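You operate a simulated robot arm through the tools that you are given. There is no shell and no other tool. Be economical: measure what you need, move in short steps, check, and stop when the job is done.

The job below is to be done with a simulated two-armed robot. You get a single attempt, and the scene is never put back.

TASK
Draw the worn bush out of the plastic tube die, scrap it and grease the patch by the bore.
Fine: hold the die down while you pull; the bush goes in the scrap tin; the brush goes back. Set down upright: grease brush. A coat counts when it lies all over at full strength: go over it till it gets no stronger.

The check looks at the end state, three seconds after you hand in, the way a careful person would. Anything else that was tipped, shoved, dropped, spilled or broken makes it a failure.

THE ROBOT
Two 7-joint arms with two-finger parallel grippers on one trunk, on a base that drives. Base frame: it is fixed to the floor where the robot stands at the start and does not move with it; the origin is under the middle of the robot, x ahead of it, y to its left, z up. Units: m, degrees, N and s.
The left shoulder is at the start at [0.06, 0.143, 0.991], the right one opposite. With the tool pointing down near the work surface each hand reaches from about 0.32 to 0.74 m from the robot's upright axis, wherever it stands, measured 20 degrees to its own side. Places, roughly: grease brush (6x5x8 cm) [0.4, -0.5, 0.9]; plastic tube die (14x14x4 cm) [0.5, 0, 0.9]. Payload 1.57 kg a hand.
The tool frame of a hand sits at the grasp point between the pads (the TCP): z along the fingers, y along the line on which they close. The tips reach 0.03 m beyond it. Largest opening 0.11 m; finger width 0.024, thickness 0.012; the body of the gripper, 0.048 by 0.112 m, starts 0.078 m behind the TCP.
Orientation is that of the tool frame in the base frame, as a unit quaternion [x, y, z, w]. With the fingers straight down and closing along the base's y, the tool's x points along the base's -x, its y along +y and its z along -z.

THE INTERFACE
- The arms move only by the tool servo_tool. It takes "left_steps", "right_steps" or both (then of equal length, played together; a hand with none holds still); each is a list of rows, each a list of 7 numbers: the shift along the tool's x, y, z in cm, then the turn, a rotation vector about the tool's x, y, z in degrees, then the gripper command, from -1 (shut) to 1 (fully open), values between in proportion. In form: [[dx, dy, dz, rx, ry, rz, jaw], ...]. A call has 1 to 12 rows; each row shifts and turns the commanded pose from where the row before left it, along the tool's axes as they then stand. Rows are played at 5 a second. More than 0.05 m and 8.6 degrees between two rows, or a gripper value outside its range, and nothing of the call is played. Where a pose cannot be reached the arm comes as near as it can. A force on the tool above 40 N (or 10 N above the force at the start of the call, whichever is more), or a blocked arm, ends the call early, and 0.2 s more pass. Each finger travels about 0.045 m/s and halts on what it meets, pressing with about 25 N; the grip force reading is that of the motor and also rises with nothing between the fingers. The clock runs only during rows and for 0.2 s after the last one: add rows that do not move to give the fingers time. It gives the time, the measured TCP pose, the force on the tool (base axes), the opening and the grip force at its end, in the units of the frame above (readings bear some noise), with the torque about the TCP (base axes, N m) and any sound that the robot's microphone picked up.
- Cameras (640 x 400 px; columns grow to the right, rows downward): "scene" is now at [0.0465, -0.0064, 1.5968]; the picture's right is [-0.10, -1.00, 0.00], its down [-0.79, 0.08, -0.61] and it looks along [0.61, -0.06, -0.79] (base axes); focal length 261 px, centre (320, 200). "left" rides on the left gripper at [0.07, -0.016, -0.141] in its tool frame; the picture's right is [0.23, 0.97, 0.00], its down [-0.86, 0.20, -0.48] and it looks along [-0.47, 0.11, 0.88] (tool axes); focal length 222 px, centre (320, 200). "right" rides on the right gripper at [0.07, 0.016, -0.141] in its tool frame; the picture's right is [-0.23, 0.97, 0.00], its down [-0.86, -0.20, -0.48] and it looks along [-0.47, -0.11, 0.88] (tool axes); focal length 222 px, centre (320, 200). There is no depth. A picture from a camera that has moved, and an enlarged one, comes with that camera's place and axes in the base frame and with its lens.
- get_image(camera): a new picture of that camera. The clock stands still meanwhile.
- slide_trunk(by): slides the trunk up (or, below 0, down) by that many m; the arms and the scene camera ride with it, the base frame stays. It gives what a move gives, with no picture.
- drive_base(legs): drives the robot by 1 to 6 legs, each [ahead, left, turn to the left] in m, m and degrees, along the robot's own axes; the way and the turn of a leg run together, so that a leg with both is an arc; at most 1.5 m and 180 degrees a leg. The arms and the cameras ride along, it lands a little off, and it stops where it bumps. It gives what a move gives.
- pan_tilt(pan, tilt): turns the head with the scene camera to pan (to the left, within 86 degrees either way) and tilt (down, from -29 to 69), counted from straight ahead of the robot. It gives what a move gives.
- enlarge(camera, box): a new picture of the part [left, top, right, bottom] of that camera's present view, enlarged. The clock stands still meanwhile.
- close_job(): hands the job in; it is judged then, once.

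Go step by step. Nothing tells you exact positions but the pictures and the camera data: compare them with the known pose of the tool, close in by small moves and look again before you grip or let go. The budget is 120 turns and 100 pictures, counting those below and the enlarged ones. Unless the task says otherwise, let go and move clear before handing in, and close with one line.

The tools are called after "Emit:" as a command line: name --argument value ..., lists and objects as JSON in quotes. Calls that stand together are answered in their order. servo_tool: Moves the arms, as the interface text tells. Its arguments: {"type":"object","properties":{"left_steps":{"type":"array","items":{"type":"array","items":{"type":"number"}}},"right_steps":{"type":"array","items":{"type":"array","items":{"type":"number"}}}},"required":[]} The other tools are called the same way: slide_trunk (by) slides the trunk up or down; drive_base (legs) drives the base; pan_tilt (pan, tilt) turns the head that bears the scene camera; get_image (camera) takes a picture; enlarge (camera, box) takes an enlarged picture of a part of a camera's view; close_job () hands the job in.

At the start:

```text
time: 0.0
left_tcp_pos: [0.438, 0.145, 1.0005]
left_ee_rot: [0.0, 1.0, 0.001, 0.0]
left_ft_force: [0.5, 0.7, -0.5]
left_ft_torque: [-0.03, -0.01, -0.01]
left_gripper_width: 0.11
left_grip_force: 0.0
right_tcp_pos: [0.4834, -0.2255, 1.1742]
right_ee_rot: [0.0, 1.0, 0.0, 0.001]
right_ft_force: [0.4, -0.4, -0.1]
right_ft_torque: [0.02, -0.04, -0.02]
right_gripper_width: 0.1101
right_grip_force: 0.1
trunk travel left (down, up): [-0.59, 0.0]
robot x, y, heading: [-0.003, -0.0004, -0.1]
head pan, tilt: [-5.5, 52.5]
```

scene: 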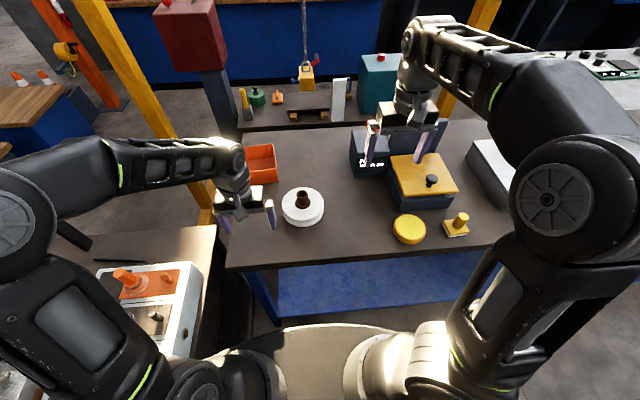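
right: 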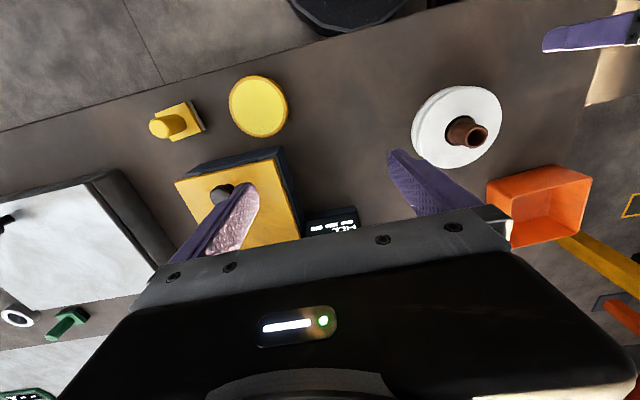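
left: 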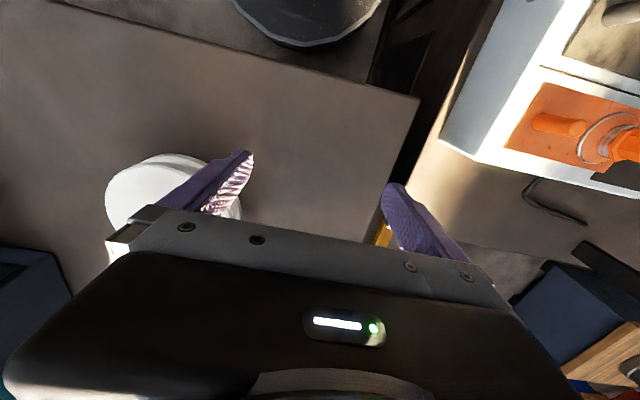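

I see the white die with a brown bush standing in its bore, an orange tin to its left, a yellow brush standing on the right and a yellow round lid or pad near it. I'll zoom in for detail.

Emit:
enlarge --camera "scene" --box '[220, 120, 380, 240]'

Emit:
enlarge --camera "scene" --box '[340, 120, 500, 250]'

Emit:
enlarge --camera "right" --box '[380, 60, 620, 260]'

```text
3.33 times, centred on (300, 180) of scene
camera zoom: at [0.0465, -0.0064, 1.5968], right [-0.1, -1.0, 0.0], down [-0.79, 0.08, -0.61], along [0.61, -0.06, -0.79], focal length 870 px, centre (387, 267)
```

zoom: 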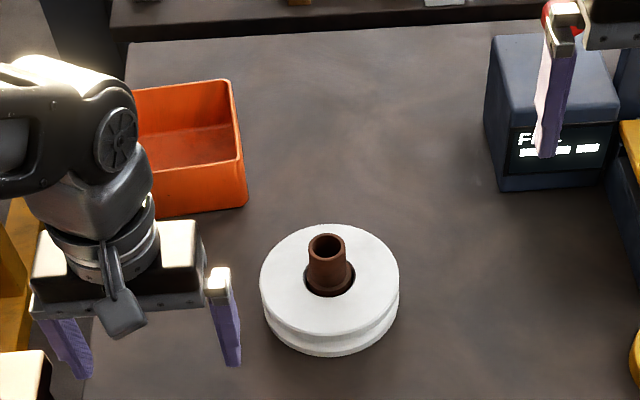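

```text
3.08 times, centred on (420, 185) of scene
camera zoom: at [0.0465, -0.0064, 1.5968], right [-0.1, -1.0, 0.0], down [-0.79, 0.08, -0.61], along [0.61, -0.06, -0.79], focal length 803 px, centre (12, 246)
```

zoom: 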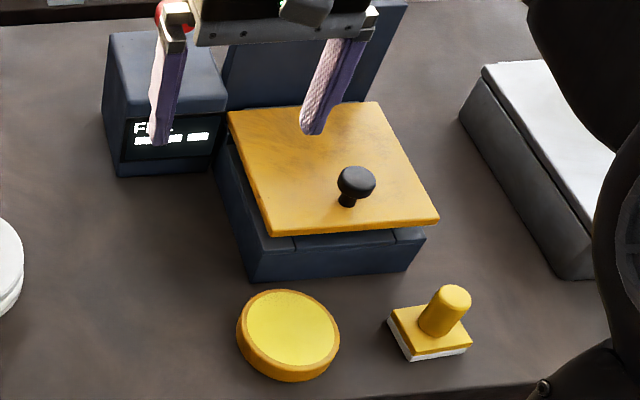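

```text
2.00 times, centred on (500, 160) of right
camera zoom: at [0.4138, -0.2083, 1.3163], right [0.23, 0.97, 0.0], down [0.85, -0.2, 0.48], along [0.47, -0.11, -0.88], focal length 444 px, centre (-40, 280)
```

zoom: 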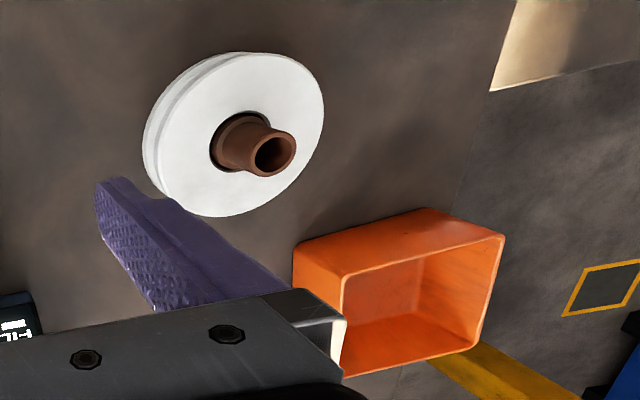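

The display on the blue box may carry a hint, and I can't see the patch by the bore yet. I'll zoom in on both.

Emit:
enlarge --camera "scene" --box '[345, 125, 400, 180]'

Emit:
enlarge --camera "scene" --box '[275, 165, 335, 235]'

Emit:
enlarge --camera "right" --box '[400, 75, 520, 175]'

Emit:
enlarge --camera "right" --box '[130, 60, 370, 250]'

```text
7.27 times, centred on (372, 152) of scene
camera zoom: at [0.0465, -0.0064, 1.5968], right [-0.1, -1.0, 0.0], down [-0.79, 0.08, -0.61], along [0.61, -0.06, -0.79], focal length 1898 px, centre (-62, 546)
```

zoom: 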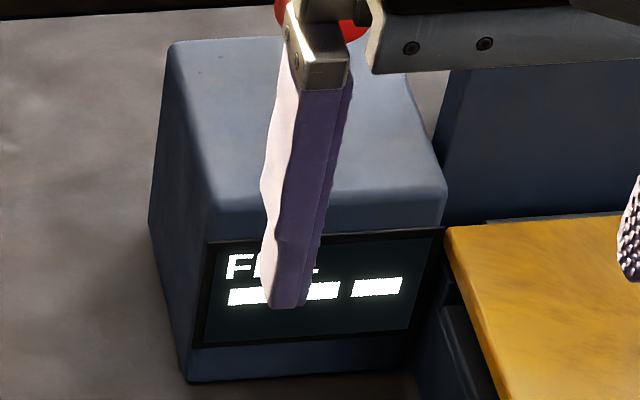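

```text
5.71 times, centred on (305, 200) of scene
camera zoom: at [0.0465, -0.0064, 1.5968], right [-0.1, -1.0, 0.0], down [-0.79, 0.08, -0.61], along [0.61, -0.06, -0.79], focal length 1492 px, centre (406, 200)
```

zoom: 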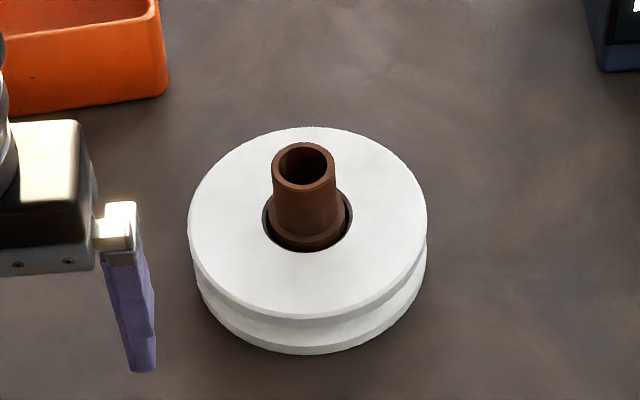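

```text
4.00 times, centred on (460, 125) of right
camera zoom: at [0.4138, -0.2083, 1.3163], right [0.23, 0.97, 0.0], down [0.85, -0.2, 0.48], along [0.47, -0.11, -0.88], focal length 888 px, centre (-240, 500)
```

zoom: 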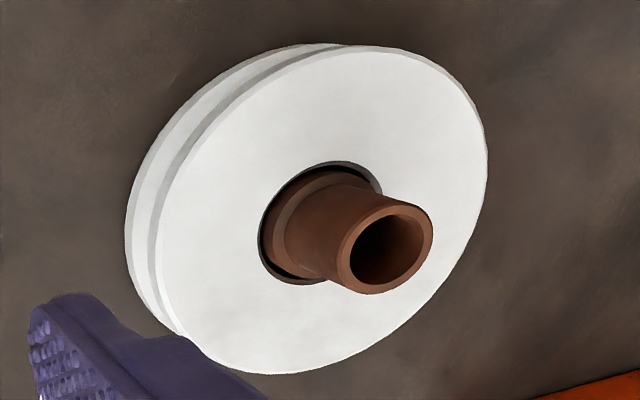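

```text
2.11 times, centred on (250, 155) of right
camera zoom: at [0.4138, -0.2083, 1.3163], right [0.23, 0.97, 0.0], down [0.85, -0.2, 0.48], along [0.47, -0.11, -0.88], focal length 468 px, centre (467, 295)
```

zoom: 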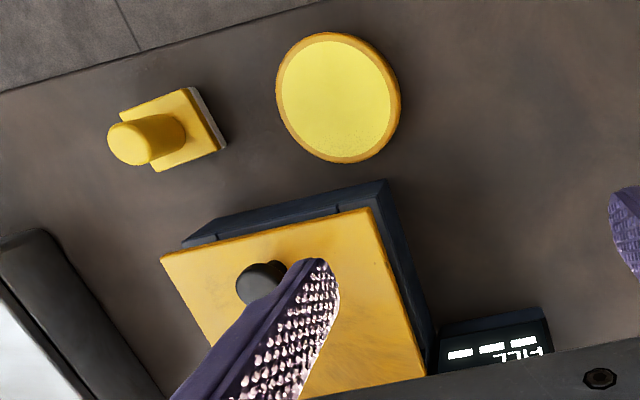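

The display reads FILL, and the white round die is at about (0.538, 0.0) with its top at z ≈ 0.94. The bush stands up to about z = 0.99 and the orange tin is near (0.75, 0.14). I'll turn both hands 90° so they close along x, which keeps their bodies clear of each other over the die.

Emit:
servo_tool --left_steps '[[0, 0, -1, 0, 0, 8.2, 1], [0, 0, -1, 0, 0, 8.2, 1], [0, 0, -1, 0, 0, 8.2, 1], [0, 0, -1, 0, 0, 8.2, 1], [0, 0, -1, 0, 0, 8.2, 1], [0, 0, -1, 0, 0, 8.2, 1], [0, 0, -1, 0, 0, 8.2, 1], [0, 0, -1, 0, 0, 8.2, 1], [0, 0, -1, 0, 0, 8.2, 1], [0, 0, -1, 0, 0, 8.2, 1], [0, 0, 0, 0, 0, 8, 1], [0, 0, 0, 0, 0, 0, 1]]' --right_steps '[[0, 0, 0, 0, 0, -8.2, 0], [0, 0, 0, 0, 0, -8.2, -1], [0, 0, 0, 0, 0, -8.2, -1], [0, 0, 0, 0, 0, -8.2, -1], [0, 0, 0, 0, 0, -8.2, -1], [0, 0, 0, 0, 0, -8.2, -1], [0, 0, 0, 0, 0, -8.2, -1], [0, 0, 0, 0, 0, -8.2, -1], [0, 0, 0, 0, 0, -8.2, -1], [0, 0, 0, 0, 0, -8.2, -1], [0, 0, 0, 0, 0, -8, -1], [0, 0, 0, 0, 0, 0, -1]]'

Emit:
get_image --camera "scene"

Emit:
get_image --camera "left"

```text
time: 2.6
left_tcp_pos: [0.4366, 0.1446, 1.1003]
left_ee_rot: [0.708, 0.706, 0.0, 0.0]
left_ft_force: [-0.3, -0.2, -0.1]
left_ft_torque: [0.01, 0.01, -0.02]
left_gripper_width: 0.1101
left_grip_force: 0.0
right_tcp_pos: [0.4831, -0.2251, 1.1753]
right_ee_rot: [0.708, -0.707, 0.002, -0.001]
right_ft_force: [0.4, 0.1, -1.4]
right_ft_torque: [0.01, -0.03, 0.03]
right_gripper_width: 0.0002
right_grip_force: 21.1
trunk travel left (down, up): [-0.59, 0.0]
robot x, y, heading: [0.0003, 0.0012, 0.1]
head pan, tilt: [-5.5, 52.5]
```

```text
89 pictures are left
camera scene: at [0.0463, -0.0063, 1.5968], right [-0.1, -1.0, 0.0], down [-0.79, 0.08, -0.61], along [0.61, -0.06, -0.79], focal length 261 px, centre (320, 200)
```

scene: 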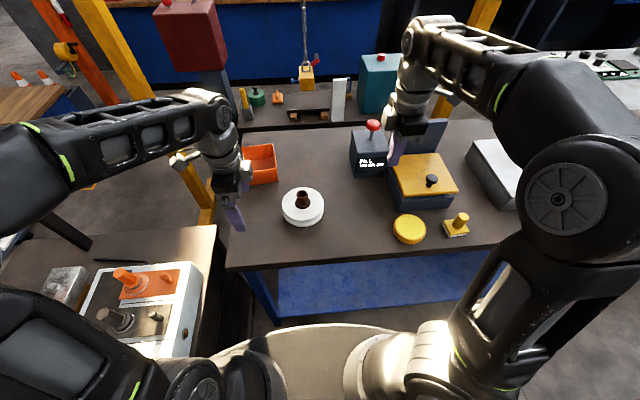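

```text
88 pictures are left
camera left: at [0.4216, 0.2148, 1.2408], right [0.97, 0.23, 0.0], down [0.2, -0.86, 0.48], along [0.11, -0.47, -0.88], focal length 222 px, centre (320, 200)
```

left: 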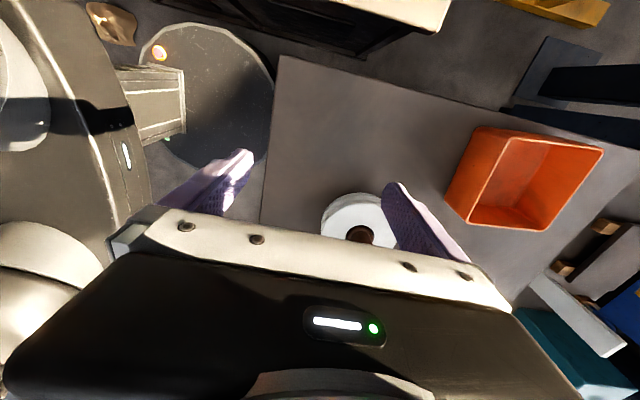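

The left hand is turned as wanted. I'll bring it above the bush and take another look.

Emit:
servo_tool --left_steps '[[-3.6, 2.5, 0, 0, 0, 0, 0.3], [-3.6, 2.5, 0, 0, 0, 0, 0.3], [-3.6, 2.5, 0, 0, 0, 0, 0.3], [-3.6, 2.5, 0, 0, 0, 0, 0.3], [0, 0, 0, 0, 0, 0, 0.3]]'

Emit:
get_image --camera "left"

Emit:
get_image --camera "scene"

Emit:
enlarge --camera "scene" --box '[345, 115, 400, 180]'

```text
time: 3.8
left_tcp_pos: [0.5352, 0.0014, 1.0982]
left_ee_rot: [0.707, 0.708, 0.0, 0.0]
left_ft_force: [0.6, -0.5, -0.6]
left_ft_torque: [0.0, 0.01, -0.02]
left_gripper_width: 0.0715
left_grip_force: 0.1
right_tcp_pos: [0.483, -0.2229, 1.1758]
right_ee_rot: [0.708, -0.707, 0.0, 0.0]
right_ft_force: [-0.1, 1.6, -0.2]
right_ft_torque: [-0.02, -0.01, 0.0]
right_gripper_width: 0.0
right_grip_force: 21.0
trunk travel left (down, up): [-0.59, 0.0]
robot x, y, heading: [-0.0014, 0.0019, -0.0]
head pan, tilt: [-5.5, 52.5]
```

```text
87 pictures are left
camera left: at [0.5202, 0.071, 1.239], right [0.97, 0.23, 0.0], down [0.2, -0.85, 0.48], along [0.11, -0.47, -0.88], focal length 222 px, centre (320, 200)
```

left: 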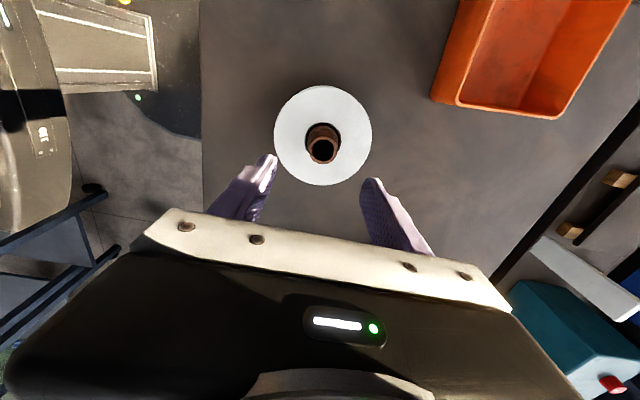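

```text
86 pictures are left
camera scene: at [0.0458, -0.0056, 1.5968], right [-0.09, -1.0, 0.0], down [-0.79, 0.07, -0.61], along [0.61, -0.06, -0.79], focal length 261 px, centre (320, 200)
```

scene: 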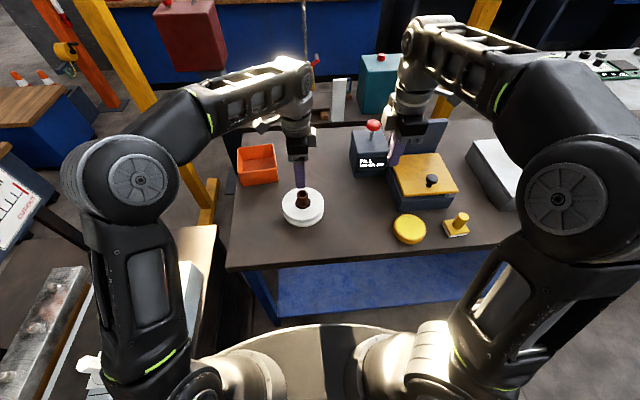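

```text
6.15 times, centred on (372, 148) of scene
camera zoom: at [0.0458, -0.0056, 1.5968], right [-0.09, -1.0, 0.0], down [-0.79, 0.07, -0.61], along [0.61, -0.06, -0.79], focal length 1606 px, centre (-3, 523)
```

zoom: 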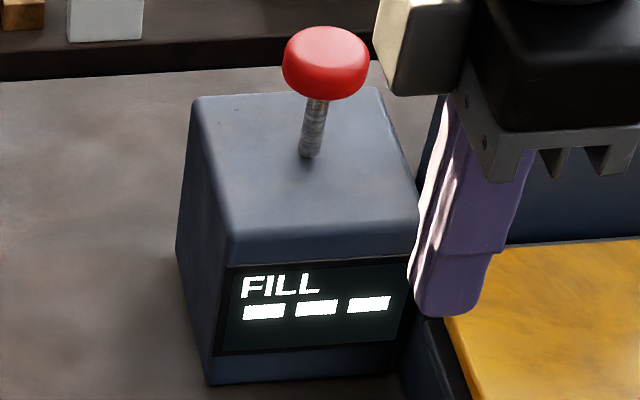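

The bush is at about (0.539, 0.0). I'll hold the die down with the right hand tilted 40° and its open fingers straddling the bush, so the pressure on the die is balanced. I'll pre-position and tilt it now.

Emit:
servo_tool --right_steps '[[-1.6, -2.8, 0, 0, 0, 0, 0.82], [-1.6, -2.8, 0, 0, 0, 0, 0.82], [0, 0, 0, 0, -8, 0, 0.82], [0, 0, 0, 0, -8, 0, 0.82], [0, 0, 0, 0, -8, 0, 0.82], [0, 0, 0, 0, -8, 0, 0.82], [0, 0, 0, 0, -8, 0, 0.82], [0, 0, 0, 0, 0, 0, 0.82], [0, 0, 0, 0, 0, 0, 0.82]]'

Emit:
get_image --camera "scene"

```text
time: 5.8
left_tcp_pos: [0.536, -0.0006, 1.0968]
left_ee_rot: [0.707, 0.707, 0.0, 0.0]
left_ft_force: [-0.2, -0.7, 0.3]
left_ft_torque: [0.01, 0.0, 0.02]
left_gripper_width: 0.0718
left_grip_force: 0.0
right_tcp_pos: [0.5021, -0.2155, 1.1715]
right_ee_rot: [-0.664, 0.682, 0.215, 0.22]
right_ft_force: [0.1, 0.2, -0.7]
right_ft_torque: [0.04, -0.02, -0.04]
right_gripper_width: 0.1
right_grip_force: 0.0
right hand out of reach, approached as far as the arm can: row 2, 3
trunk travel left (down, up): [-0.59, 0.0]
robot x, y, heading: [0.0029, 0.0012, -0.1]
head pan, tilt: [-5.5, 52.5]
```

```text
84 pictures are left
camera scene: at [0.0466, -0.0074, 1.5967], right [-0.1, -1.0, 0.0], down [-0.79, 0.08, -0.61], along [0.61, -0.06, -0.79], focal length 261 px, centre (320, 200)
```

scene: 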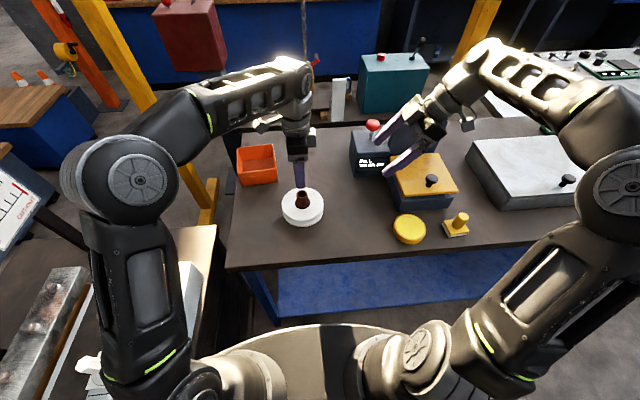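

The right hand tilted but came up slightly short of its target at that height. I'll move it toward the pre-point beside the bush.

Emit:
servo_tool --right_steps '[[-0.8, -0.9, 3.8, 0, 0, 0, 0.82], [-0.8, -0.9, 3.8, 0, 0, 0, 0.82], [-0.8, -0.9, 3.8, 0, 0, 0, 0.82], [0, 0, 0, 0, 0, 0, 0.82]]'

Emit:
get_image --camera "right"

Emit:
get_image --camera "left"

```text
time: 6.8
left_tcp_pos: [0.5353, 0.0003, 1.0989]
left_ee_rot: [0.707, 0.707, 0.0, 0.0]
left_ft_force: [-0.2, -0.2, -1.0]
left_ft_torque: [0.04, 0.02, 0.01]
left_gripper_width: 0.0714
left_grip_force: 0.1
right_tcp_pos: [0.5303, -0.129, 1.0901]
right_ee_rot: [-0.664, 0.681, 0.216, 0.219]
right_ft_force: [-0.2, -0.3, 0.7]
right_ft_torque: [-0.03, 0.04, -0.03]
right_gripper_width: 0.1001
right_grip_force: 0.1
trunk travel left (down, up): [-0.59, 0.0]
robot x, y, heading: [-0.0019, 0.0007, -0.1]
head pan, tilt: [-5.5, 52.5]
```

```text
83 pictures are left
camera right: at [0.5121, -0.2675, 1.1644], right [-0.97, 0.21, 0.14], down [0.21, 0.41, 0.89], along [0.13, 0.89, -0.44], focal length 222 px, centre (320, 200)
```

right: 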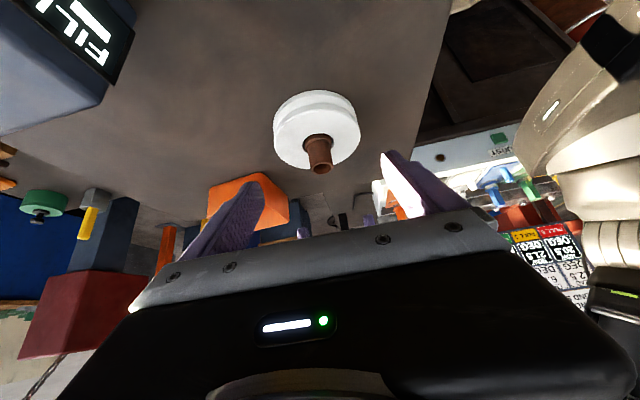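

```text
82 pictures are left
camera left: at [0.5201, 0.0703, 1.2389], right [0.97, 0.23, 0.0], down [0.2, -0.86, 0.48], along [0.11, -0.47, -0.88], focal length 222 px, centre (320, 200)
```

left: 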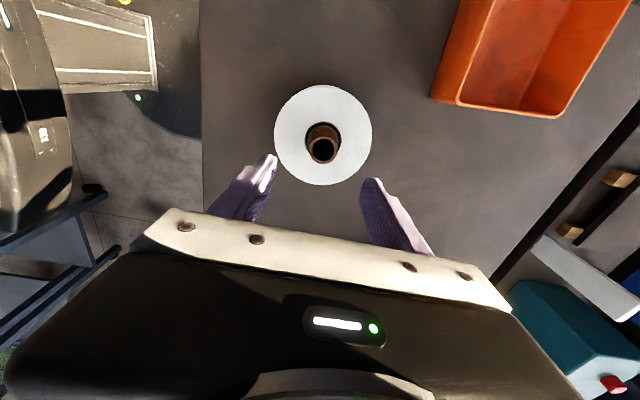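

The right hand is aligned. I'll slide it diagonally down to just above the die, with its fingers on either side of the bush.

Emit:
servo_tool --right_steps '[[-0.8, -0.2, 3.9, 0, 0, 0, 0.82], [-0.8, -0.2, 3.9, 0, 0, 0, 0.82], [-0.8, -0.2, 3.9, 0, 0, 0, 0.82], [-0.8, -0.2, 3.8, 0, 0, 0, 0.82], [0, 0, 0, 0, 0, 0, 0.82]]'

Emit:
get_image --camera "right"

Emit:
enlarge --camera "scene" --box '[260, 150, 360, 240]'

Emit:
get_image --camera "left"

```text
time: 8.0
left_tcp_pos: [0.535, 0.0001, 1.0976]
left_ee_rot: [0.707, 0.707, 0.0, 0.0]
left_ft_force: [-0.2, 0.7, 0.4]
left_ft_torque: [0.0, -0.02, 0.02]
left_gripper_width: 0.0715
left_grip_force: 0.0
right_tcp_pos: [0.5403, -0.013, 0.9853]
right_ee_rot: [-0.665, 0.681, 0.216, 0.219]
right_ft_force: [-0.7, -1.2, 0.6]
right_ft_torque: [0.02, -0.01, -0.01]
right_gripper_width: 0.1002
right_grip_force: 0.0
trunk travel left (down, up): [-0.59, 0.0]
robot x, y, heading: [0.0001, -0.0031, 0.2]
head pan, tilt: [-5.5, 52.5]
```

```text
81 pictures are left
camera right: at [0.5218, -0.151, 1.0581], right [-0.97, 0.21, 0.14], down [0.21, 0.41, 0.89], along [0.13, 0.89, -0.44], focal length 222 px, centre (320, 200)
```

right: 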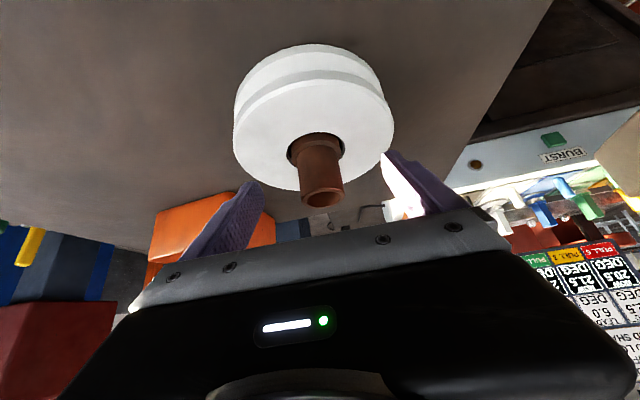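

```text
4.44 times, centred on (310, 195) of scene
camera zoom: at [0.0461, -0.0067, 1.5968], right [-0.1, -1.0, 0.0], down [-0.79, 0.08, -0.61], along [0.61, -0.06, -0.79], focal length 1160 px, centre (364, 222)
```

zoom: 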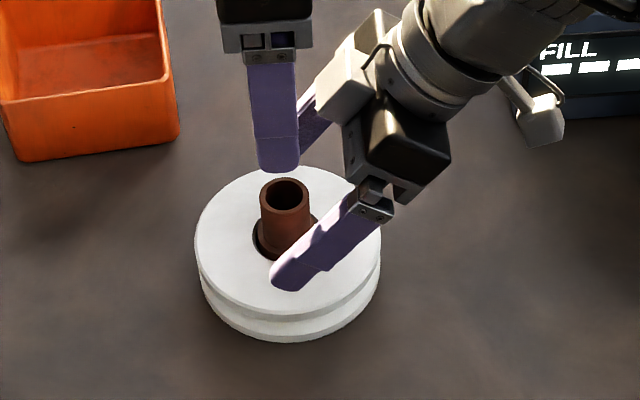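

```text
79 pictures are left
camera left: at [0.5203, 0.0704, 1.2388], right [0.97, 0.23, 0.0], down [0.2, -0.86, 0.48], along [0.11, -0.47, -0.88], focal length 222 px, centre (320, 200)
```

left: 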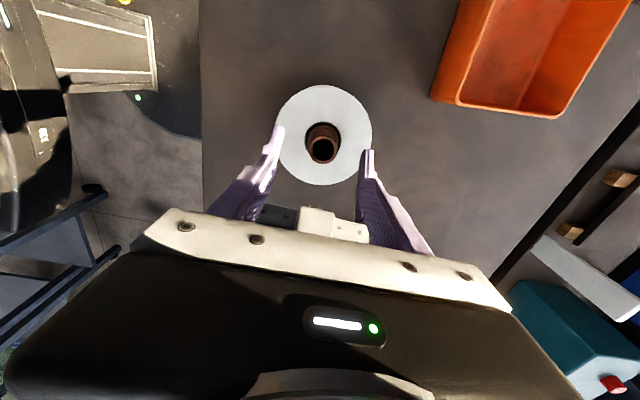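

The fingers straddle the bush just above the die top. I'll lower them gently until they touch.

Emit:
servo_tool --right_steps '[[0.35, 0, 0.49, 0, 0, 0, 0.82], [0.29, 0, 0.4, 0, 0, 0, 0.82], [0.12, 0, 0.16, 0, 0, 0, 0.82], [0, 0, 0, 0, 0, 0, 0.82]]'

```text
time: 9.0
left_tcp_pos: [0.5366, 0.0007, 1.0976]
left_ee_rot: [0.707, 0.707, 0.0, 0.0]
left_ft_force: [-0.2, 0.1, -0.3]
left_ft_torque: [0.03, -0.02, -0.03]
left_gripper_width: 0.0716
left_grip_force: 0.0
right_tcp_pos: [0.5406, -0.0111, 0.9721]
right_ee_rot: [-0.664, 0.681, 0.216, 0.219]
right_ft_force: [-0.7, -0.4, 0.0]
right_ft_torque: [-0.03, 0.02, -0.05]
right_gripper_width: 0.1001
right_grip_force: 0.1
trunk travel left (down, up): [-0.59, 0.0]
robot x, y, heading: [-0.0001, 0.0016, 0.1]
head pan, tilt: [-5.5, 52.5]
```

No contact yet, so I'll keep lowering in small steps.

Emit:
servo_tool --right_steps '[[0.12, 0, 0.16, 0, 0, 0, 0.82], [0.12, 0, 0.16, 0, 0, 0, 0.82], [0, 0, 0, 0, 0, 0, 0.82]]'

Emit:
enlarge --camera "scene" --box '[260, 150, 360, 240]'

```text
time: 9.8
left_tcp_pos: [0.5349, 0.0007, 1.0973]
left_ee_rot: [0.707, 0.707, 0.001, 0.001]
left_ft_force: [0.8, 0.9, -0.3]
left_ft_torque: [0.02, -0.02, -0.02]
left_gripper_width: 0.0715
left_grip_force: 0.2
right_tcp_pos: [0.5402, -0.0118, 0.9712]
right_ee_rot: [-0.665, 0.68, 0.215, 0.222]
right_ft_force: [3.3, -4.7, 29.9]
right_ft_torque: [0.14, 1.0, 0.45]
right_gripper_width: 0.0998
right_grip_force: 0.0
trunk travel left (down, up): [-0.59, 0.0]
robot x, y, heading: [-0.0002, -0.0028, -0.1]
head pan, tilt: [-5.5, 52.5]
```

```text
4.44 times, centred on (310, 195) of scene
camera zoom: at [0.0445, -0.0071, 1.5972], right [-0.1, -1.0, 0.0], down [-0.79, 0.08, -0.61], along [0.61, -0.06, -0.79], focal length 1160 px, centre (364, 222)
```

zoom: 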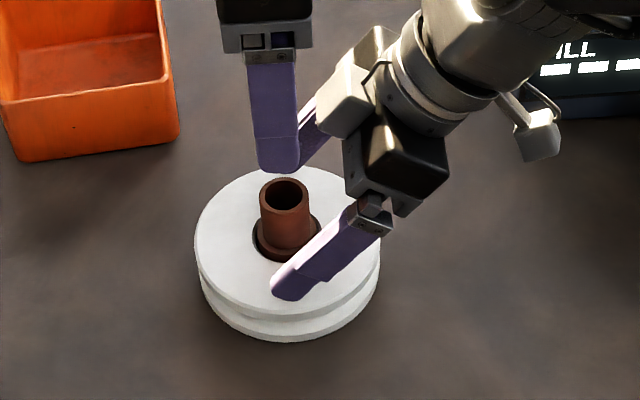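

Contact is made with about 30 N on the die, but mostly on the near finger. I'll roll the hand slightly to balance it.

Emit:
servo_tool --right_steps '[[0, 0, 0, -0.65, 0, 0.47, 0.82], [0, 0, 0, 0, 0, 0, 0.82]]'

```text
time: 10.4
left_tcp_pos: [0.5335, 0.0002, 1.0973]
left_ee_rot: [0.707, 0.707, 0.0, 0.001]
left_ft_force: [-0.6, 0.2, 0.1]
left_ft_torque: [-0.01, 0.01, -0.01]
left_gripper_width: 0.0718
left_grip_force: 0.0
right_tcp_pos: [0.5412, -0.0125, 0.9711]
right_ee_rot: [-0.664, 0.682, 0.218, 0.218]
right_ft_force: [1.4, -4.8, 39.4]
right_ft_torque: [0.13, -2.09, -0.28]
right_gripper_width: 0.1016
right_grip_force: 1.2
trunk travel left (down, up): [-0.59, 0.0]
robot x, y, heading: [0.003, 0.0032, 0.3]
head pan, tilt: [-5.5, 52.5]
```

That overcorrected, so I'll roll back part-way and ease the pressure a little.

Emit:
servo_tool --right_steps '[[-0.03, 0, -0.04, 0.42, 0, -0.3, 0.82], [0, 0, 0, 0, 0, 0, 0.82]]'

```text
time: 11.0
left_tcp_pos: [0.5345, 0.001, 1.0991]
left_ee_rot: [0.706, 0.708, 0.001, 0.001]
left_ft_force: [0.5, -0.4, -0.3]
left_ft_torque: [-0.01, 0.0, 0.02]
left_gripper_width: 0.0712
left_grip_force: 0.0
right_tcp_pos: [0.5405, -0.0115, 0.9721]
right_ee_rot: [-0.664, 0.681, 0.216, 0.22]
right_ft_force: [2.5, -4.2, 39.4]
right_ft_torque: [0.17, -1.2, 0.04]
right_gripper_width: 0.1012
right_grip_force: 0.7
trunk travel left (down, up): [-0.59, 0.0]
robot x, y, heading: [-0.0025, -0.0014, 0.1]
head pan, tilt: [-5.5, 52.5]
```

The press is nearly balanced but still high, so I'll ease it a little more.

Emit:
servo_tool --right_steps '[[-0.05, 0, -0.07, 0.25, 0, -0.18, 0.82], [0, 0, 0, 0, 0, 0, 0.82]]'

```text
time: 11.6
left_tcp_pos: [0.534, 0.0003, 1.0983]
left_ee_rot: [0.707, 0.707, 0.001, 0.001]
left_ft_force: [-0.5, -0.4, 0.5]
left_ft_torque: [0.0, -0.03, -0.01]
left_gripper_width: 0.0715
left_grip_force: 0.0
right_tcp_pos: [0.5401, -0.0114, 0.9717]
right_ee_rot: [-0.665, 0.681, 0.215, 0.221]
right_ft_force: [4.6, -1.9, 35.6]
right_ft_torque: [0.23, -0.04, 0.07]
right_gripper_width: 0.1014
right_grip_force: 0.3
trunk travel left (down, up): [-0.59, 0.0]
robot x, y, heading: [-0.0031, 0.0018, 0.1]
head pan, tilt: [-5.5, 52.5]
```

The press is balanced at about 35 N. Next the left hand, opened to 5 cm, comes down over the bush.

Emit:
servo_tool --left_steps '[[0, 0.5, 0, 0, 0, 0, -0.05], [0, 0, 2, 0, 0, 0, -0.05], [0, 0, 3, 0, 0, 0, -0.05], [0, 0, 2, 0, 0, 0, -0.05], [0, 0, 0, 0, 0, 0, -0.05]]'

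Emit:
get_image --camera "left"

Emit:
enlarge --camera "scene" --box '[260, 150, 360, 240]'

```text
time: 12.8
left_tcp_pos: [0.5419, 0.0008, 1.0306]
left_ee_rot: [0.707, 0.707, 0.0, 0.001]
left_ft_force: [0.1, 0.1, 0.2]
left_ft_torque: [0.04, -0.01, -0.01]
left_gripper_width: 0.0524
left_grip_force: 0.1
right_tcp_pos: [0.5405, -0.0115, 0.9719]
right_ee_rot: [-0.665, 0.68, 0.216, 0.22]
right_ft_force: [4.6, -0.3, 35.0]
right_ft_torque: [0.22, 0.19, -0.5]
right_gripper_width: 0.1011
right_grip_force: 1.2
trunk travel left (down, up): [-0.59, 0.0]
robot x, y, heading: [-0.0026, 0.0027, -0.0]
head pan, tilt: [-5.5, 52.5]
```

```text
77 pictures are left
camera left: at [0.5258, 0.0706, 1.1723], right [0.97, 0.23, 0.0], down [0.2, -0.86, 0.48], along [0.11, -0.47, -0.88], focal length 222 px, centre (320, 200)
```

left: 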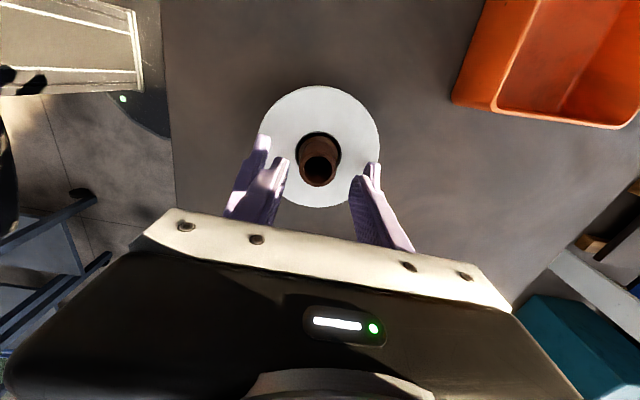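

```text
4.44 times, centred on (310, 195) of scene
camera zoom: at [0.0439, -0.0065, 1.5969], right [-0.1, -1.0, 0.0], down [-0.79, 0.08, -0.61], along [0.61, -0.06, -0.79], focal length 1160 px, centre (364, 222)
```

zoom: 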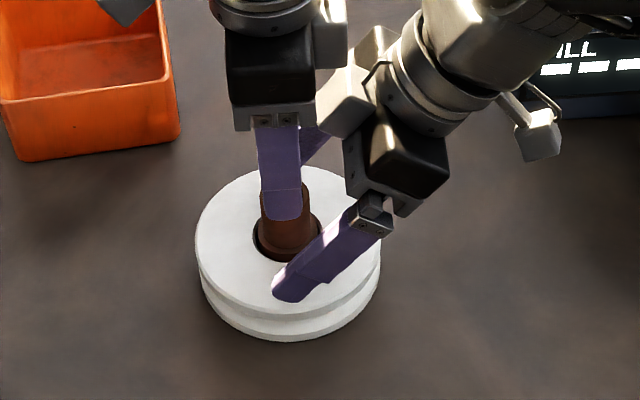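

The fingers line up with the bush, so I'll go down the last 4.5 cm and close on it.

Emit:
servo_tool --left_steps '[[0, 0, 2, 0, 0, 0, -0.05], [0, 0, 1.5, 0, 0, 0, -0.05], [0, -0.1, 1, 0, 0, 0, -0.05], [0, 0, 0, 0, 0, 0, -0.4], [0, 0, 0, 0, 0, 0, -1], [0, 0, 0, 0, 0, 0, -1]]'

Emit:
enlarge --camera "scene" --box '[260, 150, 360, 240]'

```text
time: 13.4
left_tcp_pos: [0.5469, 0.0031, 1.0055]
left_ee_rot: [0.704, 0.71, 0.004, 0.007]
left_ft_force: [-3.5, 10.2, 12.0]
left_ft_torque: [-1.35, -0.06, -0.31]
left_gripper_width: 0.0523
left_grip_force: 0.1
right_tcp_pos: [0.5409, -0.0131, 0.972]
right_ee_rot: [-0.662, 0.682, 0.216, 0.222]
right_ft_force: [-2.4, -5.3, 18.3]
right_ft_torque: [1.96, 1.29, 0.33]
right_gripper_width: 0.1007
right_grip_force: 0.1
trunk travel left (down, up): [-0.59, 0.0]
robot x, y, heading: [-0.0, 0.0015, -0.1]
head pan, tilt: [-5.5, 52.5]
stopped in row 3 (left hand): the force on the tool passed its limit (the readings are from after the stop); the commanded pose is now the measured one
```

```text
4.44 times, centred on (310, 195) of scene
camera zoom: at [0.0432, -0.0068, 1.5965], right [-0.09, -1.0, 0.0], down [-0.79, 0.07, -0.61], along [0.61, -0.06, -0.79], focal length 1160 px, centre (364, 222)
```

zoom: 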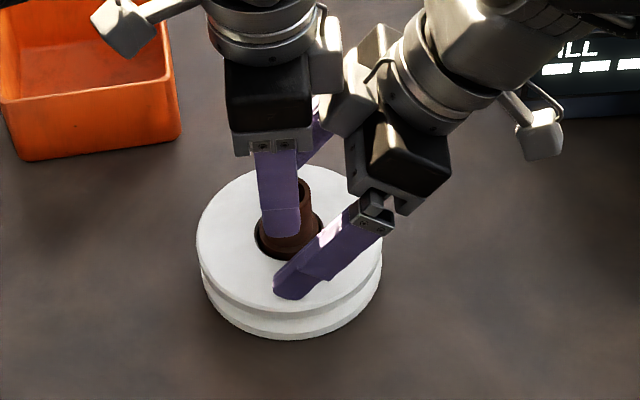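

The left hand's body touched the right gripper. I'll lift it and lean it outward about 16° before coming down again.

Emit:
servo_tool --left_steps '[[0.5, 0, -2, 0, 0, 0, -0.05], [0, -0.3, -2, 0, 0, 0, -0.05], [0, 0, 0, 0, -8, 0, -0.05], [0, 0, 0, 0, -8, 0, -0.05], [0, 0, 0, 0, 0, 0, -0.05]]'

Emit:
get_image --camera "left"

Emit:
enlarge --camera "scene" --box '[260, 150, 360, 240]'

```text
time: 14.6
left_tcp_pos: [0.5434, 0.0088, 1.0444]
left_ee_rot: [0.699, 0.701, -0.095, 0.106]
left_ft_force: [0.0, 0.2, -0.9]
left_ft_torque: [-0.01, 0.01, -0.03]
left_gripper_width: 0.0523
left_grip_force: 0.0
right_tcp_pos: [0.5425, -0.0127, 0.971]
right_ee_rot: [-0.663, 0.682, 0.214, 0.222]
right_ft_force: [1.2, 0.6, 37.0]
right_ft_torque: [0.38, 1.43, 0.07]
right_gripper_width: 0.1022
right_grip_force: 1.1
trunk travel left (down, up): [-0.59, 0.0]
robot x, y, heading: [0.0043, -0.0003, 0.1]
head pan, tilt: [-5.5, 52.5]
```

```text
74 pictures are left
camera left: at [0.5252, 0.1152, 1.1603], right [0.97, 0.22, -0.05], down [0.19, -0.68, 0.7], along [0.12, -0.69, -0.71], focal length 222 px, centre (320, 200)
```

left: 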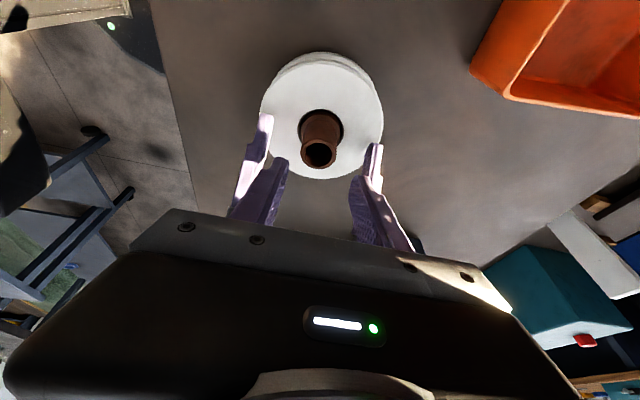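

```text
4.44 times, centred on (310, 195) of scene
camera zoom: at [0.0437, -0.0061, 1.597], right [-0.09, -1.0, 0.0], down [-0.79, 0.07, -0.61], along [0.61, -0.06, -0.79], focal length 1160 px, centre (364, 222)
```

zoom: 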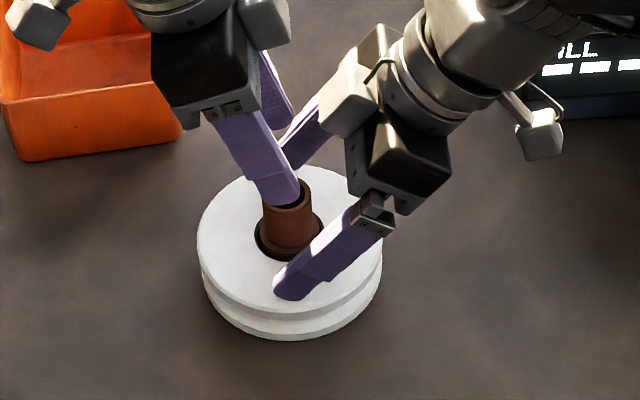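

There's clear room now, so I'll descend straight down and close on the bush.

Emit:
servo_tool --left_steps '[[0.4, -0.1, 2, 0, 0, 0, -0.05], [0.4, -0.1, 2, 0, 0, 0, -0.05], [0.4, 0, 2, 0, 0, 0, -0.05], [0, 0, 0, 0, 0, 0, -0.4], [0, 0, 0, 0, 0, 0, -1], [0, 0, 0, 0, 0, 0, -1]]'

Emit:
enlarge --camera "scene" --box '[260, 150, 360, 240]'

```text
time: 16.0
left_tcp_pos: [0.5406, 0.0031, 0.983]
left_ee_rot: [0.699, 0.701, -0.096, 0.103]
left_ft_force: [-16.7, 0.9, 3.5]
left_ft_torque: [0.03, 1.01, 0.02]
left_gripper_width: 0.0332
left_grip_force: 25.2
right_tcp_pos: [0.5402, -0.0117, 0.971]
right_ee_rot: [-0.663, 0.682, 0.214, 0.222]
right_ft_force: [6.1, 0.0, 34.7]
right_ft_torque: [0.35, 1.05, -0.21]
right_gripper_width: 0.0991
right_grip_force: 0.1
trunk travel left (down, up): [-0.59, 0.0]
robot x, y, heading: [0.0023, 0.0005, 0.2]
head pan, tilt: [-5.5, 52.5]
```

```text
4.44 times, centred on (310, 195) of scene
camera zoom: at [0.0417, -0.0058, 1.5969], right [-0.09, -1.0, 0.0], down [-0.79, 0.07, -0.61], along [0.61, -0.06, -0.79], focal length 1160 px, centre (364, 222)
```

zoom: 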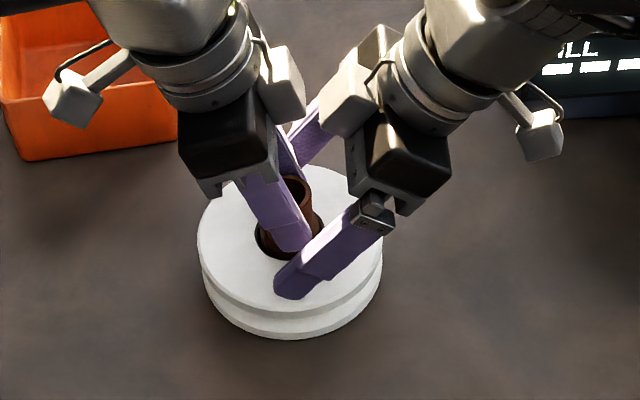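

The bush is gripped at 33 mm with a little side load. I'll relieve that and start a gentle straight pull.

Emit:
servo_tool --left_steps '[[0, -0.2, 0, 0, 0, 0, -1], [-0.08, 0, -0.29, 0, 0, 0, -1], [0, 0, 0, 0, 0, 0, -1]]'

```text
time: 16.8
left_tcp_pos: [0.5406, 0.0019, 0.9863]
left_ee_rot: [0.699, 0.701, -0.095, 0.106]
left_ft_force: [-0.4, -0.5, -1.7]
left_ft_torque: [-0.01, -0.02, 0.02]
left_gripper_width: 0.0327
left_grip_force: 24.6
right_tcp_pos: [0.5398, -0.0137, 0.9699]
right_ee_rot: [-0.663, 0.682, 0.215, 0.221]
right_ft_force: [-0.9, -1.9, 41.3]
right_ft_torque: [0.26, 0.82, -0.03]
right_gripper_width: 0.0994
right_grip_force: 0.1
trunk travel left (down, up): [-0.59, 0.0]
robot x, y, heading: [-0.0013, 0.0029, 0.1]
head pan, tilt: [-5.5, 52.5]
heard: snap
```

I heard a snap, so I'll look before going on.

Emit:
enlarge --camera "scene" --box '[275, 165, 335, 225]'

Emit:
get_image --camera "left"

```text
6.67 times, centred on (305, 195) of scene
camera zoom: at [0.0429, -0.0065, 1.597], right [-0.09, -1.0, 0.0], down [-0.79, 0.07, -0.61], along [0.61, -0.06, -0.79], focal length 1740 px, centre (420, 233)
```

zoom: 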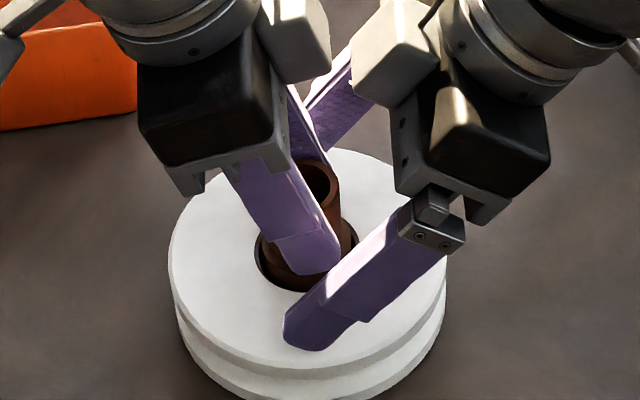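

```text
70 pictures are left
camera left: at [0.5221, 0.109, 1.1024], right [0.97, 0.23, -0.05], down [0.19, -0.69, 0.7], along [0.12, -0.69, -0.71], focal length 222 px, centre (320, 200)
```

left: 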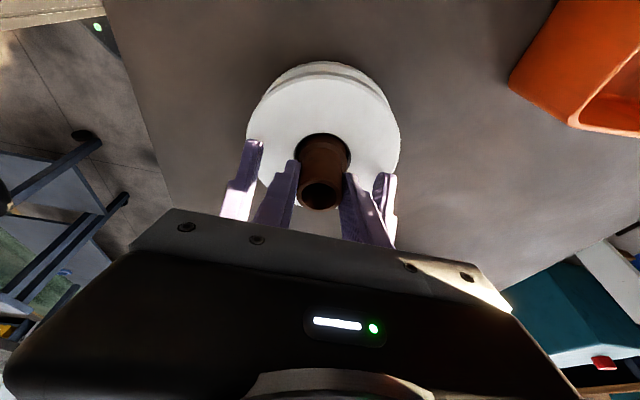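

The bush looks intact and appears to have broken free. I'll lift it further while keeping the die held down.

Emit:
servo_tool --left_steps '[[-0.14, 0, -0.48, 0, 0, 0, -1], [-0.28, 0, -0.96, 0, 0, 0, -1], [0, 0, 0, 0, 0, 0, -1]]'

Emit:
enlarge --camera "scene" --box '[275, 165, 335, 225]'

```text
time: 17.6
left_tcp_pos: [0.5385, 0.0018, 1.0014]
left_ee_rot: [0.699, 0.701, -0.094, 0.106]
left_ft_force: [0.0, -1.1, -1.9]
left_ft_torque: [0.03, 0.01, 0.04]
left_gripper_width: 0.0329
left_grip_force: 25.1
right_tcp_pos: [0.5405, -0.012, 0.9701]
right_ee_rot: [-0.663, 0.682, 0.215, 0.222]
right_ft_force: [-1.9, -3.1, 41.3]
right_ft_torque: [0.26, 1.04, 0.32]
right_gripper_width: 0.0991
right_grip_force: 0.0
trunk travel left (down, up): [-0.59, 0.0]
robot x, y, heading: [-0.0002, 0.0002, 0.2]
head pan, tilt: [-5.5, 52.5]
```

```text
6.67 times, centred on (305, 195) of scene
camera zoom: at [0.0427, -0.0065, 1.597], right [-0.09, -1.0, 0.0], down [-0.79, 0.07, -0.61], along [0.61, -0.06, -0.79], focal length 1740 px, centre (420, 233)
```

zoom: 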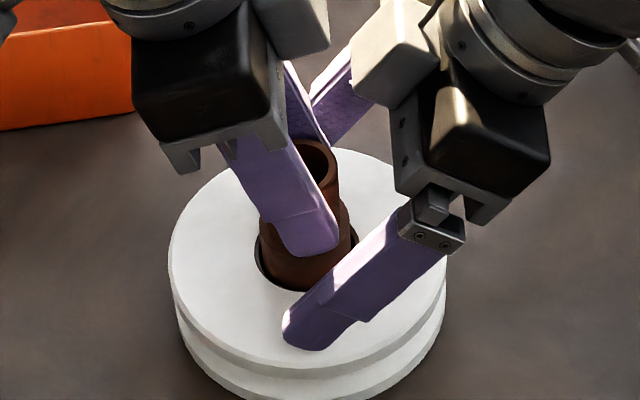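

The bush is rising freely and the die stays put. I'll lift another 7 cm.

Emit:
servo_tool --left_steps '[[-0.41, 0, -1.44, 0, 0, 0, -1], [-0.41, 0, -1.44, 0, 0, 0, -1], [-0.55, 0, -1.92, 0, 0, 0, -1], [-0.55, 0, -1.92, 0, 0, 0, -1], [0, 0, 0, 0, 0, 0, -1]]'

Emit:
get_image --camera "scene"

Emit:
get_image --camera "right"

```text
time: 18.8
left_tcp_pos: [0.5396, 0.0038, 1.0707]
left_ee_rot: [0.699, 0.701, -0.094, 0.106]
left_ft_force: [-1.1, -0.3, -1.0]
left_ft_torque: [0.01, -0.01, -0.03]
left_gripper_width: 0.0328
left_grip_force: 25.2
right_tcp_pos: [0.539, -0.0108, 0.9709]
right_ee_rot: [-0.663, 0.682, 0.215, 0.222]
right_ft_force: [-3.2, -3.1, 41.2]
right_ft_torque: [0.28, 1.04, 0.21]
right_gripper_width: 0.0992
right_grip_force: 0.0
trunk travel left (down, up): [-0.59, 0.0]
robot x, y, heading: [0.0034, -0.0002, 0.1]
head pan, tilt: [-5.5, 52.5]
```

```text
68 pictures are left
camera scene: at [0.0426, -0.0065, 1.597], right [-0.09, -1.0, 0.0], down [-0.79, 0.07, -0.61], along [0.61, -0.06, -0.79], focal length 261 px, centre (320, 200)
```

scene: 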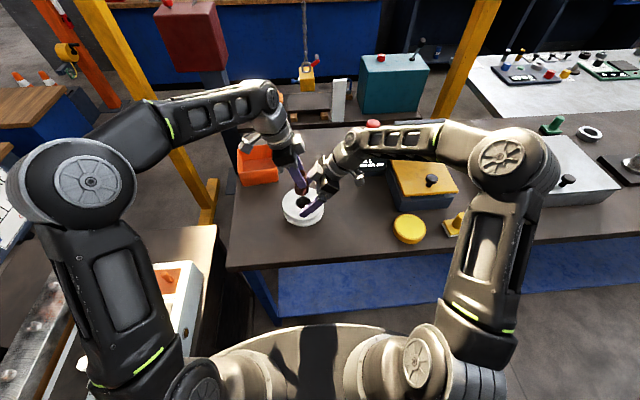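

```text
67 pictures are left
camera right: at [0.5212, -0.1514, 1.0441], right [-0.97, 0.21, 0.13], down [0.21, 0.41, 0.89], along [0.13, 0.89, -0.44], focal length 222 px, centre (320, 200)
```

right: 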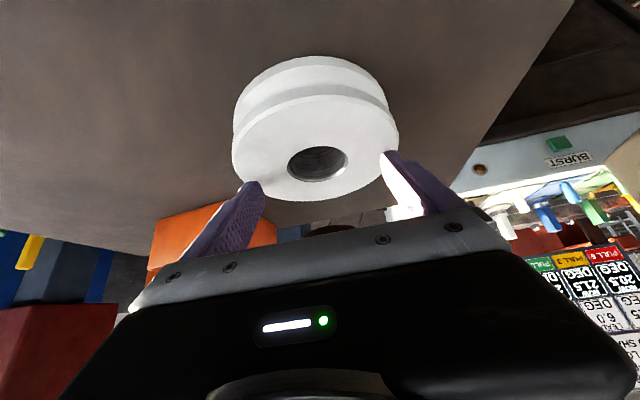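

The bush is out and the die hasn't moved. I'll carry the bush left and over toward the orange tin, straightening the hand on the way.

Emit:
servo_tool --left_steps '[[3.3, 0, -3, 0, 0, 0, -1], [3.3, 0, -3, 0, 0, 0, -1], [0, 0, 0, 0, 8, 0, -1], [0, 0, 0, 0, 8, 0, -1], [2.5, 3, 0, 0, 0, 0, -1], [2.5, 3, 0, 0, 0, 0, -1], [0, 4.5, 0, 0, 0, 0, -1], [0, 0, 0, 0, 0, 0, -1]]'

Emit:
get_image --camera "left"

Emit:
get_image --camera "scene"

```text
time: 20.5
left_tcp_pos: [0.6119, 0.133, 1.1075]
left_ee_rot: [0.706, 0.708, 0.002, 0.009]
left_ft_force: [-1.3, -0.1, -1.5]
left_ft_torque: [-0.03, 0.01, -0.02]
left_gripper_width: 0.0327
left_grip_force: 24.9
left hand out of reach, approached as far as the arm can: row 7
right_tcp_pos: [0.5424, -0.0094, 0.9719]
right_ee_rot: [-0.665, 0.68, 0.216, 0.221]
right_ft_force: [-1.3, 5.7, 12.3]
right_ft_torque: [0.3, 0.37, -0.13]
right_gripper_width: 0.1012
right_grip_force: 0.3
trunk travel left (down, up): [-0.59, 0.0]
robot x, y, heading: [0.0026, -0.0014, -0.1]
head pan, tilt: [-5.5, 52.5]
stopped in row 8 (right hand): the force on the tool passed its limit (the readings are from after the stop); the commanded pose is now the measured one
```

```text
66 pictures are left
camera left: at [0.5932, 0.2053, 1.2486], right [0.97, 0.23, 0.01], down [0.2, -0.85, 0.49], along [0.12, -0.47, -0.87], focal length 222 px, centre (320, 200)
```

left: 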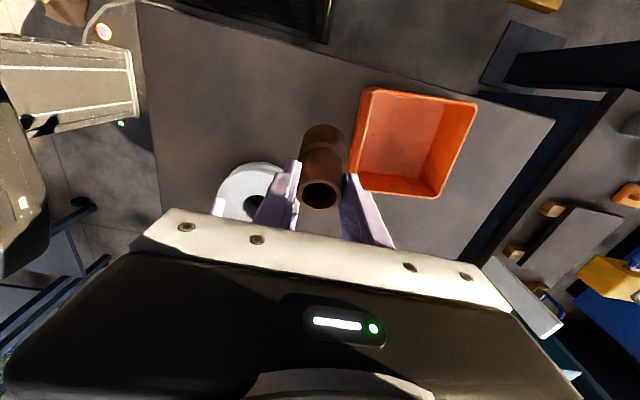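

```text
65 pictures are left
camera scene: at [0.0467, -0.0046, 1.5961], right [-0.09, -1.0, 0.0], down [-0.79, 0.07, -0.61], along [0.61, -0.06, -0.79], focal length 261 px, centre (320, 200)
```

scene: 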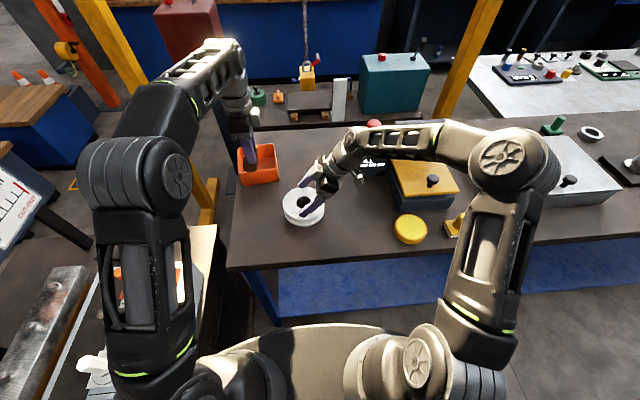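

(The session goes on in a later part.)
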